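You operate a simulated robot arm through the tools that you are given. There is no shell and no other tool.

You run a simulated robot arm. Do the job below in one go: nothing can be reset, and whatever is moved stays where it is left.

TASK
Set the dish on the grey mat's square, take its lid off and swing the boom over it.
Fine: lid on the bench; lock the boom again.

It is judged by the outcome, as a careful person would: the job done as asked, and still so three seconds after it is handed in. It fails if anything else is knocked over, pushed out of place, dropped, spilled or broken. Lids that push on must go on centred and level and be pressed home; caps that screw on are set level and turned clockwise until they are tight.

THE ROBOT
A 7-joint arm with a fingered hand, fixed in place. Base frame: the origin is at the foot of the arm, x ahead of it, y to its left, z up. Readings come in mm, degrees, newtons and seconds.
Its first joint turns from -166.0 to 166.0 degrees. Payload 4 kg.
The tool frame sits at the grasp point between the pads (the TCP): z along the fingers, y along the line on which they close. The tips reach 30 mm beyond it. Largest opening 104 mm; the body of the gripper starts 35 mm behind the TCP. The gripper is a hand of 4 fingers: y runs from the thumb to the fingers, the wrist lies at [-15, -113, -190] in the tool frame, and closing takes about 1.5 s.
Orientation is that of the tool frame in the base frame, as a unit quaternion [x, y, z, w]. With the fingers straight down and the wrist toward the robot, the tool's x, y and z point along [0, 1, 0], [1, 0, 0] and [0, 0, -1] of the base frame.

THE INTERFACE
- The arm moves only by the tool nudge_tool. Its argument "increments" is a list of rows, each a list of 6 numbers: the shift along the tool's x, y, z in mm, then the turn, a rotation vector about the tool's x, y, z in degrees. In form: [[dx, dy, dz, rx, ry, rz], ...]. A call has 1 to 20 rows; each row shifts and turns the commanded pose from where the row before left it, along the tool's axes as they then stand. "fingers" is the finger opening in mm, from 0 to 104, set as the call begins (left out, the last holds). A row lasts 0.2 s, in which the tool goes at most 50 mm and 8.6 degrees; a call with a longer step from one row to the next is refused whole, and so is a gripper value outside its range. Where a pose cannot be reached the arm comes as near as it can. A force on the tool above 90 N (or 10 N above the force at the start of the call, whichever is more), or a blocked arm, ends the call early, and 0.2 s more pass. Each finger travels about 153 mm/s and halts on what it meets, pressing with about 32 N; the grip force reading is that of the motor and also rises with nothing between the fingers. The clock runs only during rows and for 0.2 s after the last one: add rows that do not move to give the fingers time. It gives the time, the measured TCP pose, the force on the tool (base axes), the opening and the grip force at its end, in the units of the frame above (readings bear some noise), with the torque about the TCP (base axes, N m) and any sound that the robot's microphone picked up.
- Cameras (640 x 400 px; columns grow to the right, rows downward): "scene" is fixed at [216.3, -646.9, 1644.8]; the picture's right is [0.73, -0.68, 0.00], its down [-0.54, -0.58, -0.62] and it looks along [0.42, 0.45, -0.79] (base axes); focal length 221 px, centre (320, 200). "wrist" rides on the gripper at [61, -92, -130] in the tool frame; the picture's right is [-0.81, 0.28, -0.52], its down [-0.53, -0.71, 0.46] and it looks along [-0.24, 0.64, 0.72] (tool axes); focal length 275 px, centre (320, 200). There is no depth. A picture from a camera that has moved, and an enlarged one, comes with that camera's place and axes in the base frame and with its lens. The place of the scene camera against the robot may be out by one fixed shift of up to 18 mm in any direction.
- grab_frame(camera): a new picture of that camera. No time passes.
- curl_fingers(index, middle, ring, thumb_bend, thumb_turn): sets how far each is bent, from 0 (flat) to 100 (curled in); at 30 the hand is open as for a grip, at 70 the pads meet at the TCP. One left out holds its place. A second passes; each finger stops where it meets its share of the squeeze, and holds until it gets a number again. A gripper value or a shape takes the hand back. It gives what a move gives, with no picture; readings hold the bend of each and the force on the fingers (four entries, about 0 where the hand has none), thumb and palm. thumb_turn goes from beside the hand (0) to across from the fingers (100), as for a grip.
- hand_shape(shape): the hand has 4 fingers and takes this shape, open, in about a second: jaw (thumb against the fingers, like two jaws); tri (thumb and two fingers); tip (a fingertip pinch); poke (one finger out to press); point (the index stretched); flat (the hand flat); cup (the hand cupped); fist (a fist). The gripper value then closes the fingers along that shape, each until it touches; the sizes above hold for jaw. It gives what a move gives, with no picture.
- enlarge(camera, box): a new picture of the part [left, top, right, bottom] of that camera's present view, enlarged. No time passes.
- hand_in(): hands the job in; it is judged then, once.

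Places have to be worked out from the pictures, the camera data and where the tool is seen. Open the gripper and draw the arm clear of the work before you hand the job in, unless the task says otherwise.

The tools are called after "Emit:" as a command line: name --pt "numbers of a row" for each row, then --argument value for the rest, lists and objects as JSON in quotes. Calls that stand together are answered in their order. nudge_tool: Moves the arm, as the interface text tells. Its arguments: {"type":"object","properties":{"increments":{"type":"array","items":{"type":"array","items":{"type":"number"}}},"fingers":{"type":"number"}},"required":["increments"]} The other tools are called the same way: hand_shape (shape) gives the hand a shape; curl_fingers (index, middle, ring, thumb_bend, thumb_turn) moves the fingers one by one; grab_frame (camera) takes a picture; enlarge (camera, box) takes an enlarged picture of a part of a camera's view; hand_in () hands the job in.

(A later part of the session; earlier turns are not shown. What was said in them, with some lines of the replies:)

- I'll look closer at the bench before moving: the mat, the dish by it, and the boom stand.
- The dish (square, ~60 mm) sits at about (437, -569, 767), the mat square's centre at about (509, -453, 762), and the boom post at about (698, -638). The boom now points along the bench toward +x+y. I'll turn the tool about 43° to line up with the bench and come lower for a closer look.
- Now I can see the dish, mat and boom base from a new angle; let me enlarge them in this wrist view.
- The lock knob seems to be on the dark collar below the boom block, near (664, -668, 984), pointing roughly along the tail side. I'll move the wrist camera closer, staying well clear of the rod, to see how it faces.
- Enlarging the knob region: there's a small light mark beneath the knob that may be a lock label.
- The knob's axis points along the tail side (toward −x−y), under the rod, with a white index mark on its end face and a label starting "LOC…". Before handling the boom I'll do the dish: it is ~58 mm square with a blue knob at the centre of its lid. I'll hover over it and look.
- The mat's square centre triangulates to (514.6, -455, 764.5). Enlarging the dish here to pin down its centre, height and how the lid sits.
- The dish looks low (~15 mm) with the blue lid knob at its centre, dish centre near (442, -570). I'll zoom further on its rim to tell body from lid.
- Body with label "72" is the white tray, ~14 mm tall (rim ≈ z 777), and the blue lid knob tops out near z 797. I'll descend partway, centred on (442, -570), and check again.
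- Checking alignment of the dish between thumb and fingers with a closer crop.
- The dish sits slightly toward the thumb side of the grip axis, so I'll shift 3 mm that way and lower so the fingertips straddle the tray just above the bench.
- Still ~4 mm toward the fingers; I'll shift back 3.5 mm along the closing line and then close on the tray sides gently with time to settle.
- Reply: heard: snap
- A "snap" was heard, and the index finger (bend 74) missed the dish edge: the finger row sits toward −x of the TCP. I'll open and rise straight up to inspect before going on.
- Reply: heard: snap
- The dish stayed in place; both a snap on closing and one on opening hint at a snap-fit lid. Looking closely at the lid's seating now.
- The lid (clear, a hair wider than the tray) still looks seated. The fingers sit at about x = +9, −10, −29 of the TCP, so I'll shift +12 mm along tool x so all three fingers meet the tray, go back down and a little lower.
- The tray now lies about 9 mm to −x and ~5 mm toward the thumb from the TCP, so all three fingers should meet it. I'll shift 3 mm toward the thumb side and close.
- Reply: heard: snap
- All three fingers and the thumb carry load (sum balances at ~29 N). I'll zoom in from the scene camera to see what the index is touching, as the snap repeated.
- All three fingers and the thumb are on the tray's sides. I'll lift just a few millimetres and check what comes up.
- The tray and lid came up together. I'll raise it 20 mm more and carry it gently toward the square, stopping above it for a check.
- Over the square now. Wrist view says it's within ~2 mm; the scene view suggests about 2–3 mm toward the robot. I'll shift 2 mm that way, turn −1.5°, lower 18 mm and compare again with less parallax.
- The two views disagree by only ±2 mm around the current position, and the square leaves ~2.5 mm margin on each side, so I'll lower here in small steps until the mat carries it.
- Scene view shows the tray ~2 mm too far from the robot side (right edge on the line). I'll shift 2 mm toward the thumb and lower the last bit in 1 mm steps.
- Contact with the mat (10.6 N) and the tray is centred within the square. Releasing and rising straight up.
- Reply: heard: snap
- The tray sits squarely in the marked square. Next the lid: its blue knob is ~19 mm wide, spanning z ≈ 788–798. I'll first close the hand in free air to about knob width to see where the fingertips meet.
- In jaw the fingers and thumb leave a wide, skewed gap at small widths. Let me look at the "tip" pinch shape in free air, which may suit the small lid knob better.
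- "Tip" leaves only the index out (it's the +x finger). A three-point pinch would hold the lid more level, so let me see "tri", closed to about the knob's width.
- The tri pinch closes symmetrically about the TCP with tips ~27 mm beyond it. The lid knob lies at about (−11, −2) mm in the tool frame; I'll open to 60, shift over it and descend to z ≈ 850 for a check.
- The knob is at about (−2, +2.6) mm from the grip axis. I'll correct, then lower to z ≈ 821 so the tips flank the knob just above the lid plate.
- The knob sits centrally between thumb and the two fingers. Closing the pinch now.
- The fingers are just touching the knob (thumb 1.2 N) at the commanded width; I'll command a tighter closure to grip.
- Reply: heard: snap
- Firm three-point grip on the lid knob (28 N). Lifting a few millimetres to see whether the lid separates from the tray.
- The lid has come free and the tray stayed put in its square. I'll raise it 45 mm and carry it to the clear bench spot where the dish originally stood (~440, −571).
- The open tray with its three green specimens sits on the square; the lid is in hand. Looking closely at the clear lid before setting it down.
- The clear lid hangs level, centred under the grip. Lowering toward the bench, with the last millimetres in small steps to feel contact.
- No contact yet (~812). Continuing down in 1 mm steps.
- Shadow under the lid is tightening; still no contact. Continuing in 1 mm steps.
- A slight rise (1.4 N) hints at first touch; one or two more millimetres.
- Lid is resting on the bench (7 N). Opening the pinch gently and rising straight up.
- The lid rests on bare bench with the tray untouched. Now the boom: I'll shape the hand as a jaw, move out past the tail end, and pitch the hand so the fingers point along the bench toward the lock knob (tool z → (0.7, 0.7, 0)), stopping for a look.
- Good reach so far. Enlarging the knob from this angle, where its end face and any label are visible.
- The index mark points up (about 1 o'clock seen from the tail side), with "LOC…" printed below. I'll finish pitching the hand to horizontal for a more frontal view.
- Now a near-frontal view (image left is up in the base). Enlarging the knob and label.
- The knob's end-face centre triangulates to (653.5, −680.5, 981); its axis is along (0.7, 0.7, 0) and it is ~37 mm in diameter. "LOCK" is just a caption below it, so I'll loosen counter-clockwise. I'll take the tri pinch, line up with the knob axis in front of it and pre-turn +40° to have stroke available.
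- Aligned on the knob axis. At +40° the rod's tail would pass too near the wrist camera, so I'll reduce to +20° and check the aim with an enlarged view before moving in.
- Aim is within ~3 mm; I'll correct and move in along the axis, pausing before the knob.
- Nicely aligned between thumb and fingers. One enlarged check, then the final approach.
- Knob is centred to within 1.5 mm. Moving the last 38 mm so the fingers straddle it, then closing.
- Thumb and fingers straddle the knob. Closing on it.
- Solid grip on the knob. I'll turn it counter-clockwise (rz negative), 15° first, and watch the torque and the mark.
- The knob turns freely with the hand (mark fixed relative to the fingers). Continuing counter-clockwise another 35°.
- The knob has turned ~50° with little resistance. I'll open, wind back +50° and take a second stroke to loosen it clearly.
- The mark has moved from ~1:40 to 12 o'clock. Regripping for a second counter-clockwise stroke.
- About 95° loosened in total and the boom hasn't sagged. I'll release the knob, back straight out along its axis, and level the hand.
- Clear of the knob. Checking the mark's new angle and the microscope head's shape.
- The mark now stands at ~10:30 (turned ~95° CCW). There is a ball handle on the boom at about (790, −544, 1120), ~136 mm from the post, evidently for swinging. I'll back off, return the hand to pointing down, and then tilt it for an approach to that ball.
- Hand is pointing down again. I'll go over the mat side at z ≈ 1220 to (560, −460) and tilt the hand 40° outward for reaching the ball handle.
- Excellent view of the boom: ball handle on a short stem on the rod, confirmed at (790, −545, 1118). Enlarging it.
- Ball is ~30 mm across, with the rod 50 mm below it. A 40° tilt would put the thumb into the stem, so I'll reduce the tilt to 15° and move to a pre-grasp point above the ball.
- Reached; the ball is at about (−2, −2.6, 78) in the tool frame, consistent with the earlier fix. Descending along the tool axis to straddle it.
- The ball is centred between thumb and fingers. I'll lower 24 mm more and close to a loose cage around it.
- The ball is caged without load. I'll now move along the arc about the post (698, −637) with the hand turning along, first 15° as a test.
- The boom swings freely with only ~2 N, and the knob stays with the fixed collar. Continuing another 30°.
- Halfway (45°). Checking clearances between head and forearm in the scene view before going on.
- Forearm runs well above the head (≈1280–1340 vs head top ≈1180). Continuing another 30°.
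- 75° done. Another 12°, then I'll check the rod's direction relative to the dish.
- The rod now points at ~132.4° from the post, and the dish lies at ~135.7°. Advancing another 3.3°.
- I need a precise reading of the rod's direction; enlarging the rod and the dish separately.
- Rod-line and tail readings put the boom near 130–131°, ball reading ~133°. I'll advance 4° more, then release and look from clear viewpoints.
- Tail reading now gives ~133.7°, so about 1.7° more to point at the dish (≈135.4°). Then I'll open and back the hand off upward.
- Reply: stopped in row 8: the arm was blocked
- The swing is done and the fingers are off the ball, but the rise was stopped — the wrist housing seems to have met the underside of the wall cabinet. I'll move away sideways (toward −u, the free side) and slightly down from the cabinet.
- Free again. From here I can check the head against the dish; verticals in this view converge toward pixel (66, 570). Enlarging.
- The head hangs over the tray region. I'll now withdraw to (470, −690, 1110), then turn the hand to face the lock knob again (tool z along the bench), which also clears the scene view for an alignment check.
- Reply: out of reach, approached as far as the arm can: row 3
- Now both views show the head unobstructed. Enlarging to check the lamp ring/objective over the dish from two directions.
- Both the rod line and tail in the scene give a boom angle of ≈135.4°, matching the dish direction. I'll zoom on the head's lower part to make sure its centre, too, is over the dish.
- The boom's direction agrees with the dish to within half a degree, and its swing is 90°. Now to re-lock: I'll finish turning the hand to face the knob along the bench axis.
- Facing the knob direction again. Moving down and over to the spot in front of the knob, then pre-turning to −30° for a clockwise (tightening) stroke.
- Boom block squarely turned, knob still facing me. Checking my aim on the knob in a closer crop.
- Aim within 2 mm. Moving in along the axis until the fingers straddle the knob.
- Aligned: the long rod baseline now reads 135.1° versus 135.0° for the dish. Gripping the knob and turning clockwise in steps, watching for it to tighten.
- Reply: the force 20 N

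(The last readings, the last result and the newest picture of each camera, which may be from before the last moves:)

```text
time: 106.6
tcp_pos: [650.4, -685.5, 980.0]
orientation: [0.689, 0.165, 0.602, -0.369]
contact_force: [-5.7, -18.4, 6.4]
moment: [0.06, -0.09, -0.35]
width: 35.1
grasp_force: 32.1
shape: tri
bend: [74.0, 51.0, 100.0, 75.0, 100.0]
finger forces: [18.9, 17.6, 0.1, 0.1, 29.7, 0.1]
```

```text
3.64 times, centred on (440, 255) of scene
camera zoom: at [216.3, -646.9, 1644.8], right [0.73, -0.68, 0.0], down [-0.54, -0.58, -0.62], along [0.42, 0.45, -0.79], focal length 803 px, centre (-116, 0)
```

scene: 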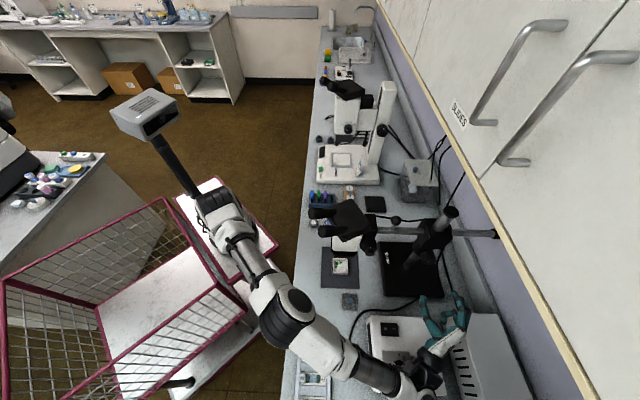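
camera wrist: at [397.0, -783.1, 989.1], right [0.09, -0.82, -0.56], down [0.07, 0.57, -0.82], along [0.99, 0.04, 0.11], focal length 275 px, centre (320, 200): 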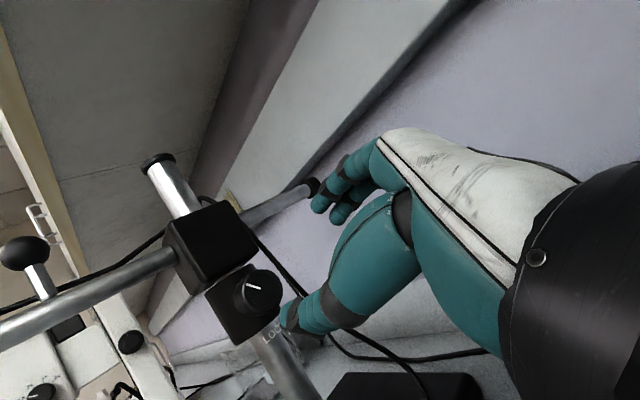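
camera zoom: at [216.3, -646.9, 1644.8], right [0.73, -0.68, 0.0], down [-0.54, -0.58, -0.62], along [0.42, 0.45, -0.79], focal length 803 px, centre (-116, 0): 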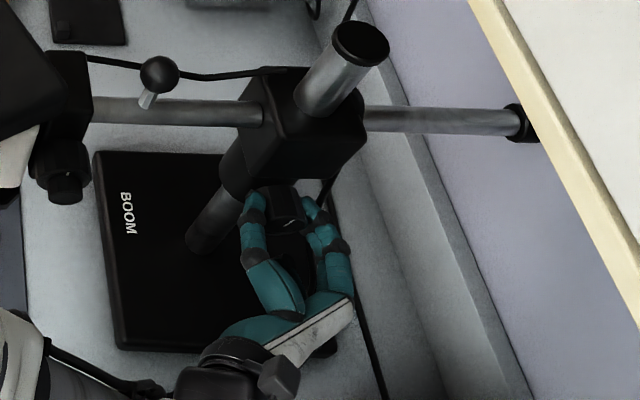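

The knob has come back ~48°. Continuing clockwise in small steps while monitoring for a stop.

Emit:
nudge_tool --pt "0 0 -0.7 0 0 5" --pt "0 0 -0.7 0 0 5" --pt "0 0 -0.6 0 0 5" --pt "0 0 0 0 0 5" --pt "0 0 0 0 0 0"

Emit:
enlarge --camera "wrist" --box '[230, 140, 400, 350]'

```text
time: 107.8
tcp_pos: [648.7, -685.7, 978.6]
orientation: [0.706, 0.044, 0.528, -0.47]
contact_force: [4.8, -12.4, 3.8]
moment: [-0.06, -0.06, -0.38]
width: 35.2
grasp_force: 31.5
shape: tri
bend: [74.0, 51.0, 100.0, 75.0, 99.0]
finger forces: [18.8, 16.8, 0.1, 0.1, 28.7, 0.1]
```

```text
1.90 times, centred on (315, 245) of wrist
camera zoom: at [535.3, -753.4, 1085.6], right [-0.57, -0.17, -0.81], down [-0.31, 0.95, 0.02], along [0.76, 0.26, -0.59], focal length 524 px, centre (330, 114)
```

zoom: 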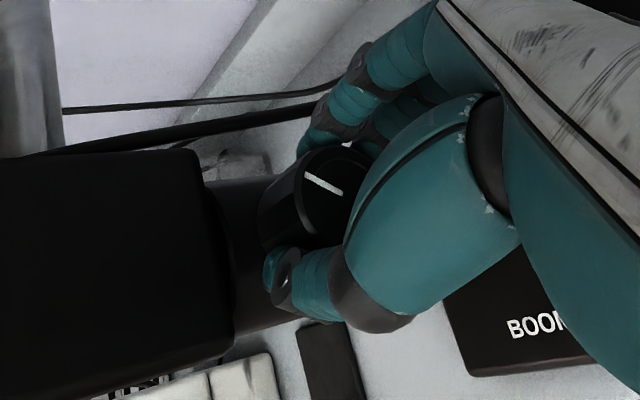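

Still turning freely with the hand (~68° back). Continuing toward the original tight position (~95°).

Emit:
nudge_tool --pt "0 0 0 0 0 5" --pt "0 0 0 0 0 5" --pt "0 0 0 0 0 5" --pt "0 0 0 0 0 5" --pt "0 0 0 0 0 0"

Emit:
enlarge --camera "wrist" --box '[230, 140, 400, 350]'

Emit:
grab_frame --camera "scene"

```text
time: 109.0
tcp_pos: [649.7, -685.4, 980.4]
orientation: [0.704, -0.078, 0.439, -0.553]
contact_force: [13.9, -16.1, 10.2]
moment: [-0.26, -0.42, -0.58]
width: 33.9
grasp_force: 32.1
shape: tri
bend: [74.0, 50.0, 100.0, 75.0, 100.0]
finger forces: [19.3, 16.9, 0.1, 0.0, 29.9, 0.0]
```

```text
1.90 times, centred on (315, 245) of wrist
camera zoom: at [562.3, -780.4, 1091.9], right [-0.75, 0.01, -0.66], down [-0.27, 0.91, 0.32], along [0.61, 0.42, -0.68], focal length 524 px, centre (330, 114)
```

zoom: 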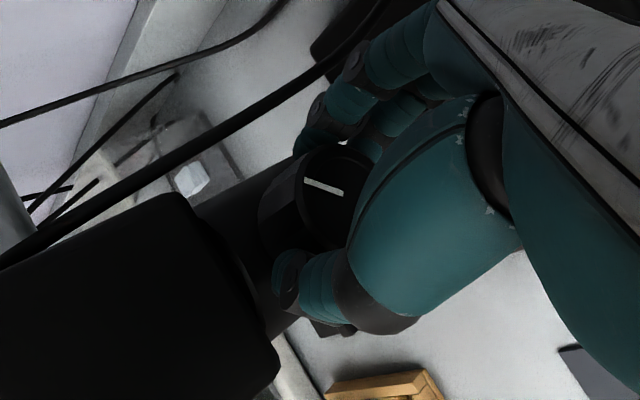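

```text
taken
```

scene: 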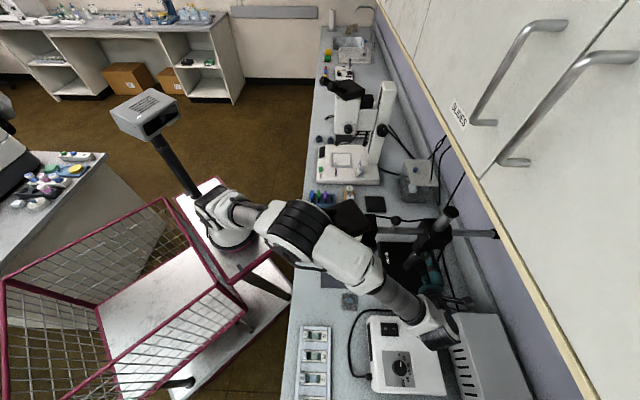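

Torque about the knob axis has risen to ~0.5 N·m and the mark is starting to lag the hand — it's tightening. The elbow is getting near the microscope, so I'll open, wind back, and finish tightening from a safer posture.

Emit:
nudge_tool --pt "0 0 0 0 0 0" --pt "0 0 0 0 0 0" --pt "0 0 0 0 0 0" --pt "0 0 0 0 0 -7" --pt "0 0 0 0 0 -7" --pt "0 0 0 0 0 -7" --pt "0 0 0 0 0 -7" --pt "0 0 0 0 0 -7" --pt "0 0 0 0 0 -7" --pt "0 0 0 0 0 -8" --pt "0 0 0 0 0 -8" --pt "0 0 0 0 0 0" --fingers 66

Emit:
enlarge --camera "wrist" --box '[230, 140, 400, 350]'

Emit:
grab_frame --camera "scene"

```text
time: 111.6
tcp_pos: [649.7, -685.4, 978.9]
orientation: [0.654, 0.272, 0.652, -0.27]
contact_force: [0.0, 0.8, 0.5]
moment: [0.03, -0.03, 0.01]
width: 65.6
grasp_force: 0.1
shape: tri
bend: [73.0, 39.0, 99.0, 63.0, 100.0]
finger forces: [0.0, 0.0, 0.1, 0.1, 0.0, 0.0]
```

```text
1.90 times, centred on (315, 245) of wrist
camera zoom: at [493.9, -713.2, 1041.8], right [-0.17, -0.56, -0.81], down [-0.19, 0.82, -0.54], along [0.97, 0.06, -0.24], focal length 524 px, centre (330, 114)
```

zoom: 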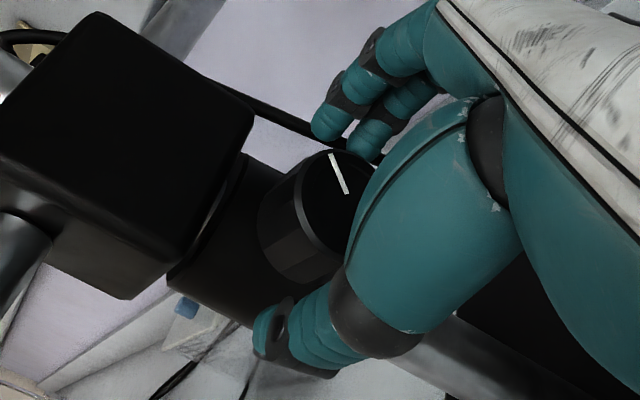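

```text
taken
```

scene: 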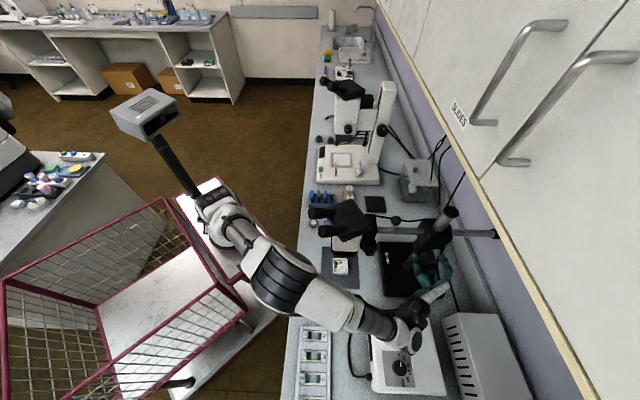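

The mark is back at ~47° right of top (it began at ~51°). One more grip here to tighten it fully, watching torque.

Emit:
nudge_tool --pt "0 0 0 0 0 0" --pt "0 0 0 0 0 0" --pt "0 0 0 0 0 0" --pt "0 0 0 0 0 0" --pt "0 0 0 0 0 0" --fingers 20

Emit:
nudge_tool --pt "0 0 0 0 0 3" --pt "0 0 0 0 0 3" --pt "0 0 0 0 0 3" --pt "0 0 0 0 0 0"

Emit:
enlarge --camera "wrist" --box '[230, 140, 400, 350]'

```text
time: 112.8
tcp_pos: [649.6, -686.5, 979.5]
orientation: [0.654, 0.272, 0.651, -0.271]
contact_force: [1.6, 1.2, 1.7]
moment: [0.01, -0.05, -0.02]
width: 34.0
grasp_force: 31.9
shape: tri
bend: [74.0, 51.0, 100.0, 74.0, 100.0]
finger forces: [13.6, 15.0, 0.1, 0.0, 28.3, 0.0]
```

```text
time: 113.8
tcp_pos: [649.7, -684.8, 980.6]
orientation: [0.673, 0.221, 0.629, -0.321]
contact_force: [1.1, -1.8, 12.1]
moment: [-0.01, -0.42, -0.15]
width: 33.7
grasp_force: 32.0
shape: tri
bend: [74.0, 51.0, 100.0, 74.0, 100.0]
finger forces: [16.3, 16.1, 0.0, 0.0, 30.0, 0.0]
```

```text
1.90 times, centred on (315, 245) of wrist
camera zoom: at [501.7, -720.4, 1056.4], right [-0.26, -0.47, -0.84], down [-0.24, 0.88, -0.42], along [0.94, 0.09, -0.34], focal length 524 px, centre (330, 114)
```

zoom: 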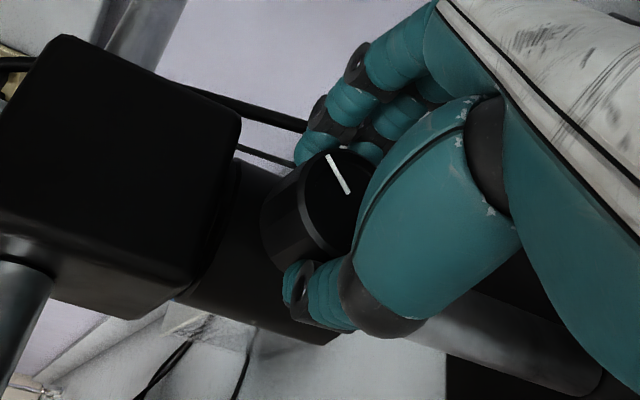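

The hand turned 9° while the mark stayed put and the torque rose — the knob is against its stop. A few more degrees to make sure it's tight.

Emit:
nudge_tool --pt "0 0 0 0 0 3" --pt "0 0 0 0 0 3" --pt "0 0 0 0 0 3" --pt "0 0 0 0 0 3" --pt "0 0 0 0 0 0"

Emit:
enlarge --camera "wrist" --box '[230, 140, 400, 350]'

Emit:
enlarge --camera "scene" --box '[310, 190, 520, 320]'

```text
time: 115.0
tcp_pos: [649.9, -684.6, 980.8]
orientation: [0.692, 0.148, 0.592, -0.385]
contact_force: [4.7, -3.1, 24.3]
moment: [-0.02, -0.88, -0.27]
width: 32.1
grasp_force: 31.8
shape: tri
bend: [74.0, 51.0, 100.0, 74.0, 100.0]
finger forces: [22.7, 16.3, 0.0, 0.0, 30.8, 0.0]
```

```text
1.90 times, centred on (315, 245) of wrist
camera zoom: at [514.7, -732.8, 1071.9], right [-0.39, -0.35, -0.85], down [-0.29, 0.93, -0.24], along [0.88, 0.15, -0.46], focal length 524 px, centre (330, 114)
```

zoom: 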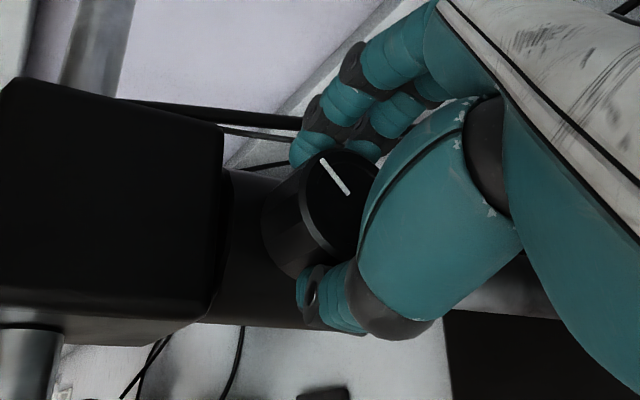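

```text
3.05 times, centred on (415, 255) of scene
camera zoom: at [216.3, -646.9, 1644.8], right [0.73, -0.68, 0.0], down [-0.54, -0.58, -0.62], along [0.42, 0.45, -0.79], focal length 673 px, centre (30, 32)
```

zoom: 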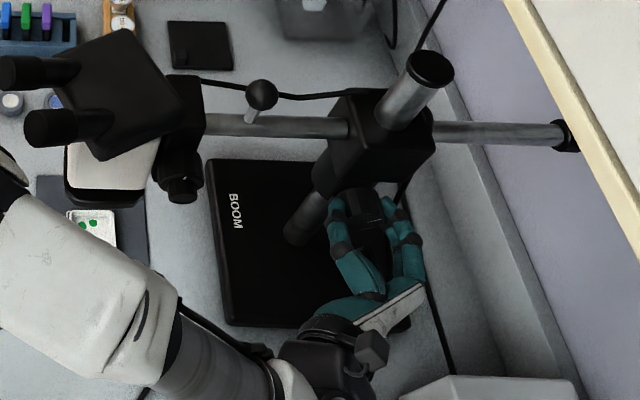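

Torque is now ~0.64 N·m with the knob not moving — it's tight, with its mark back at the original angle, and the boom hasn't shifted. Releasing and backing straight out.

Emit:
nudge_tool --pt "0 0 0 0 0 0" --pt "0 0 0 0 0 0" --pt "0 0 0 0 0 0" --pt "0 0 0 0 0 -7" --pt "0 0 0 0 0 -7" --pt "0 0 0 0 0 -7" --pt "0 0 -15 0 0 0" --pt "0 0 -30 0 0 0" --pt "0 0 -35 0 0 0" --pt "0 0 -35 0 0 0" --pt "0 0 0 0 0 0" --fingers 68

Emit:
grab_frame --camera "wrist"

Emit:
enlarge --camera "wrist" --box '[200, 200, 340, 330]'

Emit:
enlarge --camera "scene" --box '[300, 190, 520, 320]'

```text
time: 117.4
tcp_pos: [569.8, -768.2, 980.6]
orientation: [0.654, 0.272, 0.652, -0.271]
contact_force: [-0.6, -0.5, -0.5]
moment: [-0.03, 0.0, 0.01]
width: 67.9
grasp_force: 0.1
shape: tri
bend: [73.0, 39.0, 99.0, 62.0, 100.0]
finger forces: [0.0, 0.0, 0.0, 0.1, 0.0, 0.0]
```

```text
taken
camera wrist: at [416.4, -795.9, 1043.2], right [-0.17, -0.56, -0.81], down [-0.19, 0.82, -0.53], along [0.97, 0.06, -0.25], focal length 275 px, centre (320, 200)
```

wrist: 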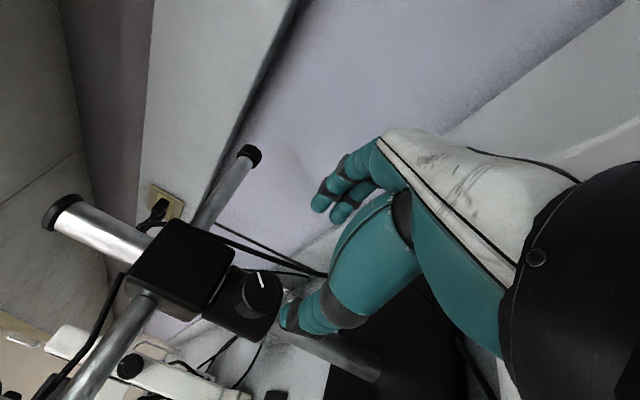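

```text
3.08 times, centred on (270, 265) of wrist
camera zoom: at [416.4, -795.9, 1043.2], right [-0.17, -0.56, -0.81], down [-0.19, 0.82, -0.53], along [0.97, 0.06, -0.25], focal length 847 px, centre (474, 0)
```

zoom: 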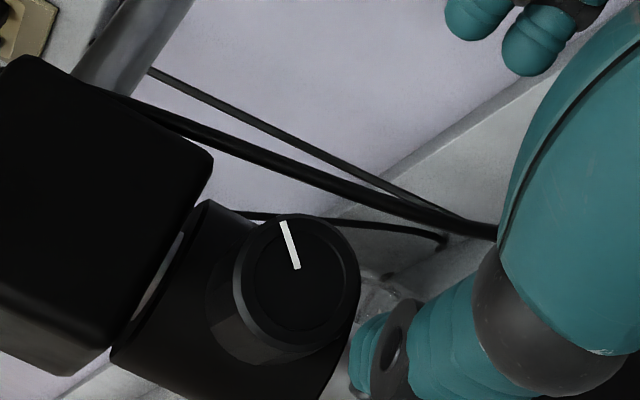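

```text
2.91 times, centred on (410, 255) of scene
camera zoom: at [216.3, -646.9, 1644.8], right [0.73, -0.68, 0.0], down [-0.54, -0.58, -0.62], along [0.42, 0.45, -0.79], focal length 642 px, centre (58, 40)
```

zoom: 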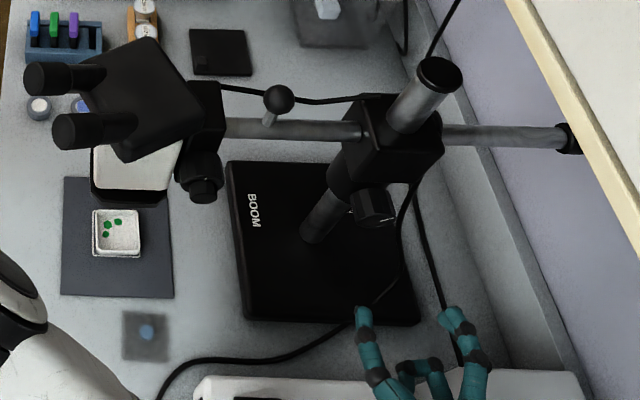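

Mark is exactly at its original 51°, the boom still reads ~135°, tray and lid untouched. Withdrawing the open hand up and away from the work.

Emit:
nudge_tool --pt "29.4 -25.4 -2 0 0 0" --pt "29.4 -25.4 -2 0 0 0" --pt "29.4 -25.4 -2 0 0 0" --pt "29.4 -25.4 -2 0 0 0" --pt "29.4 -25.4 -2 0 0 0" --pt "0 0 -30 0 0 0" --pt "0 0 -30 0 0 0" --pt "0 0 -30 0 0 0" --pt "0 0 0 0 0 0" --fingers 90

Emit:
grab_frame --camera "scene"

Emit:
enlarge --camera "scene" --box '[290, 130, 530, 340]'

Emit:
grab_frame --camera "wrist"

```text
time: 119.4
tcp_pos: [409.1, -747.3, 1125.9]
orientation: [0.654, 0.273, 0.652, -0.272]
contact_force: [-0.2, 0.3, 0.0]
moment: [0.0, -0.04, 0.01]
width: 89.9
grasp_force: 0.1
shape: tri
bend: [27.0, 33.0, 99.0, 42.0, 98.0]
finger forces: [0.1, 0.0, 0.0, 0.0, 0.0, 0.0]
```

```text
taken
```

scene: 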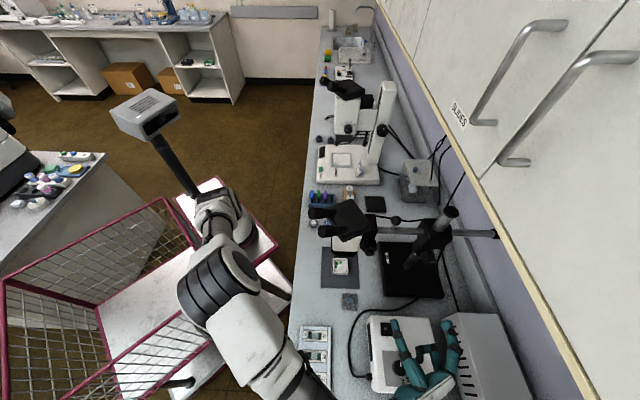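

```text
1.90 times, centred on (410, 235) of scene
camera zoom: at [216.3, -646.9, 1644.8], right [0.73, -0.68, 0.0], down [-0.54, -0.58, -0.62], along [0.42, 0.45, -0.79], focal length 421 px, centre (149, 133)
```

zoom: 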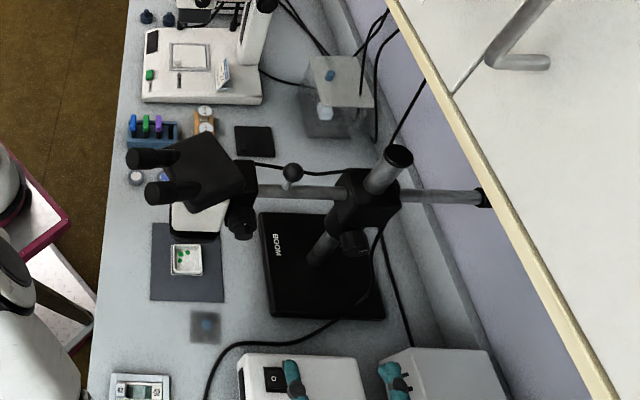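

```text
taken
camera wrist: at [253.8, -774.7, 1188.6], right [-0.17, -0.56, -0.81], down [-0.19, 0.82, -0.53], along [0.97, 0.06, -0.25], focal length 275 px, centre (320, 200)
```

wrist: 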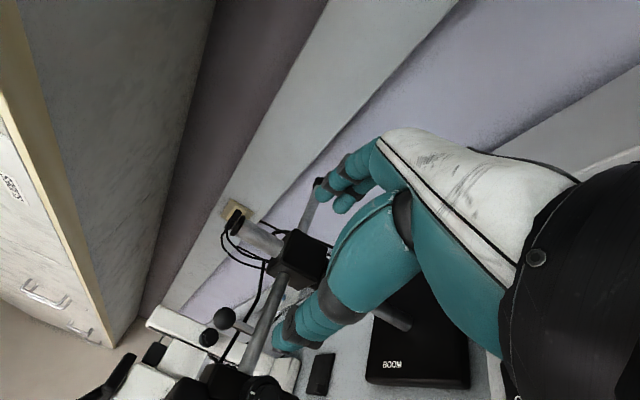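

Everything is in place, but before handing in I want to verify the head's centre over the dish from the robot side too. I'll turn the hand back to pointing down here, well away from the microscope.

Emit:
nudge_tool --pt "0 0 0 0 -8.5 0" --pt "0 0 0 0 -8.5 0" --pt "0 0 0 0 -8.5 0" --pt "0 0 0 0 -8.5 0" --pt "0 0 0 0 -8.5 0" --pt "0 0 0 0 -8.5 0" --pt "0 0 0 0 -8.5 0" --pt "0 0 0 0 -8.5 0" --pt "0 0 0 0 -8.5 0" --pt "0 0 0 0 -8.5 0" --pt "0 0 0 0 -5 0" --pt "0 0 0 0 0 0"

Emit:
grab_frame --camera "scene"

Emit:
grab_frame --camera "wrist"

```text
time: 122.0
tcp_pos: [409.2, -747.6, 1126.8]
orientation: [0.923, 0.384, -0.002, 0.001]
contact_force: [-0.2, -1.5, -0.5]
moment: [0.01, -0.02, -0.03]
width: 89.6
grasp_force: 0.0
shape: tri
bend: [27.0, 33.0, 99.0, 42.0, 98.0]
finger forces: [0.1, 0.1, 0.0, 0.0, 0.0, 0.1]
```

```text
taken
```

scene: 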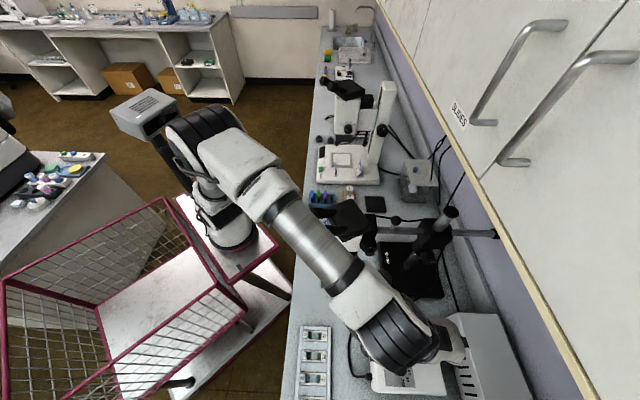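

```text
taken
camera wrist: at [388.7, -639.4, 1258.1], right [-0.37, -0.77, 0.52], down [-0.88, 0.12, -0.45], along [0.28, -0.63, -0.72], focal length 275 px, centre (320, 200)
```

wrist: 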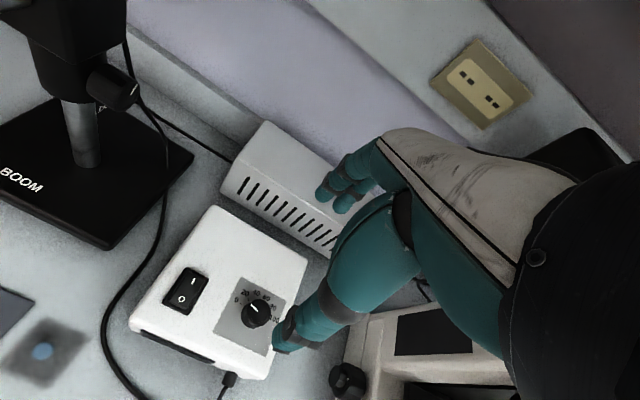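

Clear of everything. Rising toward the robot's side, above eyepiece height, for the look back at the head.

Emit:
nudge_tool --pt "12.8 -31.5 -17.2 0 0 0" --pt "12.8 -31.5 -17.2 0 0 0" --pt "12.8 -31.5 -17.2 0 0 0" --pt "12.8 -31.5 -17.2 0 0 0" --pt "12.8 -31.5 -17.2 0 0 0" --pt "12.8 -31.5 -17.2 0 0 0" --pt "24.7 -24.7 -20 0 0 0" --pt "24.7 -24.7 -20 0 0 0" --pt "24.7 -24.7 -20 0 0 0" --pt "24.7 -24.7 -20 0 0 0" --pt "0 0 0 0 0 0"

Emit:
grab_frame --camera "wrist"

Emit:
grab_frame --camera "scene"

```text
time: 124.4
tcp_pos: [328.7, -421.1, 1311.5]
orientation: [0.923, 0.384, -0.002, 0.001]
contact_force: [0.0, -0.1, -0.2]
moment: [-0.02, -0.03, 0.02]
width: 89.7
grasp_force: 0.1
shape: tri
bend: [27.0, 33.0, 99.0, 42.0, 98.0]
finger forces: [0.0, 0.1, 0.1, 0.0, 0.0, 0.1]
```

```text
taken
camera wrist: at [309.0, -312.6, 1441.8], right [-0.37, -0.77, 0.52], down [-0.88, 0.12, -0.45], along [0.28, -0.63, -0.72], focal length 275 px, centre (320, 200)
```

wrist: 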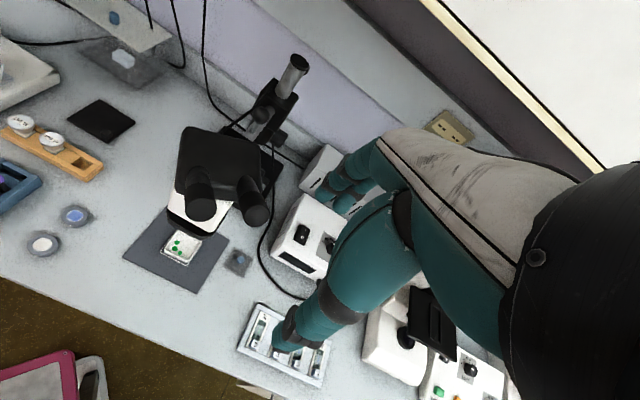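

```text
taken
```

scene: 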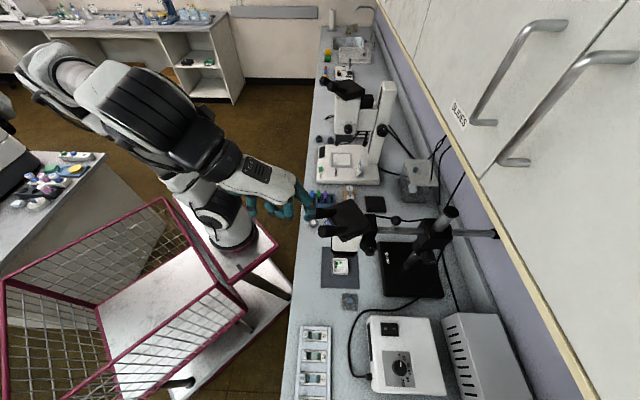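

Good vantage from the robot's side: head, eyepieces and the tray beneath are all in view. Enlarging.

Emit:
enlarge --camera "wrist" --box '[120, 100, 320, 300]'

Emit:
enlarge --camera "wrist" --box '[140, 170, 240, 280]'

```text
2.00 times, centred on (220, 200) of wrist
camera zoom: at [309.0, -312.6, 1441.8], right [-0.37, -0.77, 0.52], down [-0.88, 0.12, -0.45], along [0.28, -0.63, -0.72], focal length 551 px, centre (520, 200)
```

zoom: 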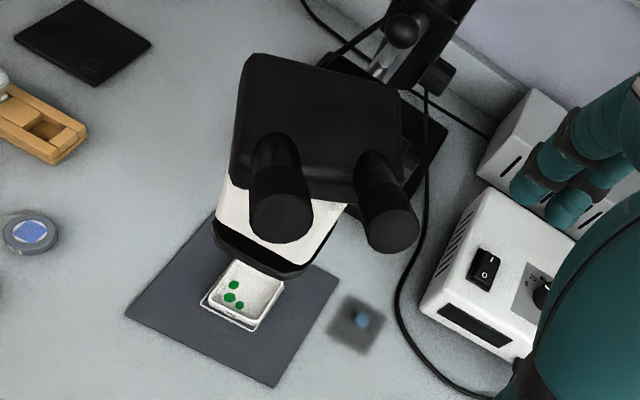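

```text
3.64 times, centred on (190, 225) of wrist
camera zoom: at [309.0, -312.6, 1441.8], right [-0.37, -0.77, 0.52], down [-0.88, 0.12, -0.45], along [0.28, -0.63, -0.72], focal length 1001 px, centre (793, 109)
```

zoom: 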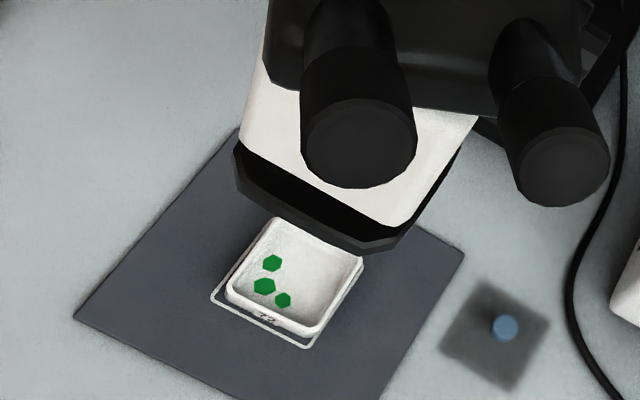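

From this side the lamp plate spans about −34…+42 mm about the boom line and the dish centre lies on it (−0.6 mm), with radial match within ~10 mm: the head is over the tray. Now parking the arm back at its start pose, clear of the work.

Emit:
nudge_tool --pt "33.6 -15.8 -2.6 0 0 0" --pt "33.6 -15.8 -2.6 0 0 0" --pt "33.6 -15.8 -2.6 0 0 0" --pt "33.6 -15.8 -2.6 0 0 0" --pt "33.6 -15.8 -2.6 0 0 0" --pt "0 0 0 0 0 0" --fingers 104

Emit:
grab_frame --camera "scene"

Emit:
enlarge --camera "scene" --box '[290, 170, 520, 330]'

```text
time: 125.8
tcp_pos: [392.5, -245.4, 1324.2]
orientation: [0.923, 0.384, -0.002, 0.0]
contact_force: [0.6, 0.5, -0.1]
moment: [0.02, -0.03, -0.02]
width: 103.7
grasp_force: 0.2
shape: tri
bend: [30.0, 30.0, 99.0, 30.0, 98.0]
finger forces: [0.2, 0.1, 0.0, 0.1, 0.0, 0.1]
```

```text
taken
```

scene: 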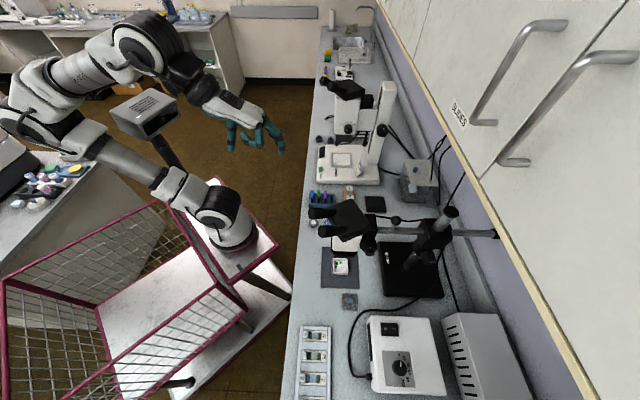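

```text
2.50 times, centred on (405, 250) of scene
camera zoom: at [216.3, -646.9, 1644.8], right [0.73, -0.68, 0.0], down [-0.54, -0.58, -0.62], along [0.42, 0.45, -0.79], focal length 552 px, centre (108, 75)
```

zoom: 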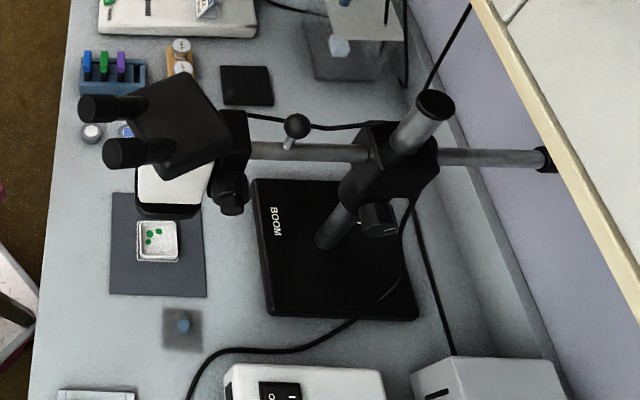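

The final view shows the open tray on the mat's square with its specimens inside. The lid is flat on the bench, the boom head is over the tray with the lock knob tight, and the arm is parked with the hand open. Handing in.

Emit:
hand_in

```text
The job is handed in.
```

I finished the job and handed it in. I don't have the judge's result.

- **Dish:** it sits inside the square on the grey mat, open, with its three green specimens still inside.
- **Lid:** it rests flat on bare bench, next to the mat.
- **Boom:** I loosened the lock knob and swung the boom 90° by its ball handle. The microscope head is over the dish, with its centre within about 10 mm of the dish's by my camera estimates.
- **Lock:** I turned the knob clockwise until it stopped turning, with its mark back where it started. I did not push on the boom to test the lock.

While I backed off the ball handle, the arm was blocked once, most likely by the underside of the wall cabinet. I moved clear, and the boom did not shift. As far as I could see, nothing else was moved or knocked.

The microphone also picked up a few "snap" sounds, some as I gripped the dish and its lid, some as I let go of the dish. I never found what caused them, and I saw no damage in the pictures.

The arm is parked at its starting position with the hand open.
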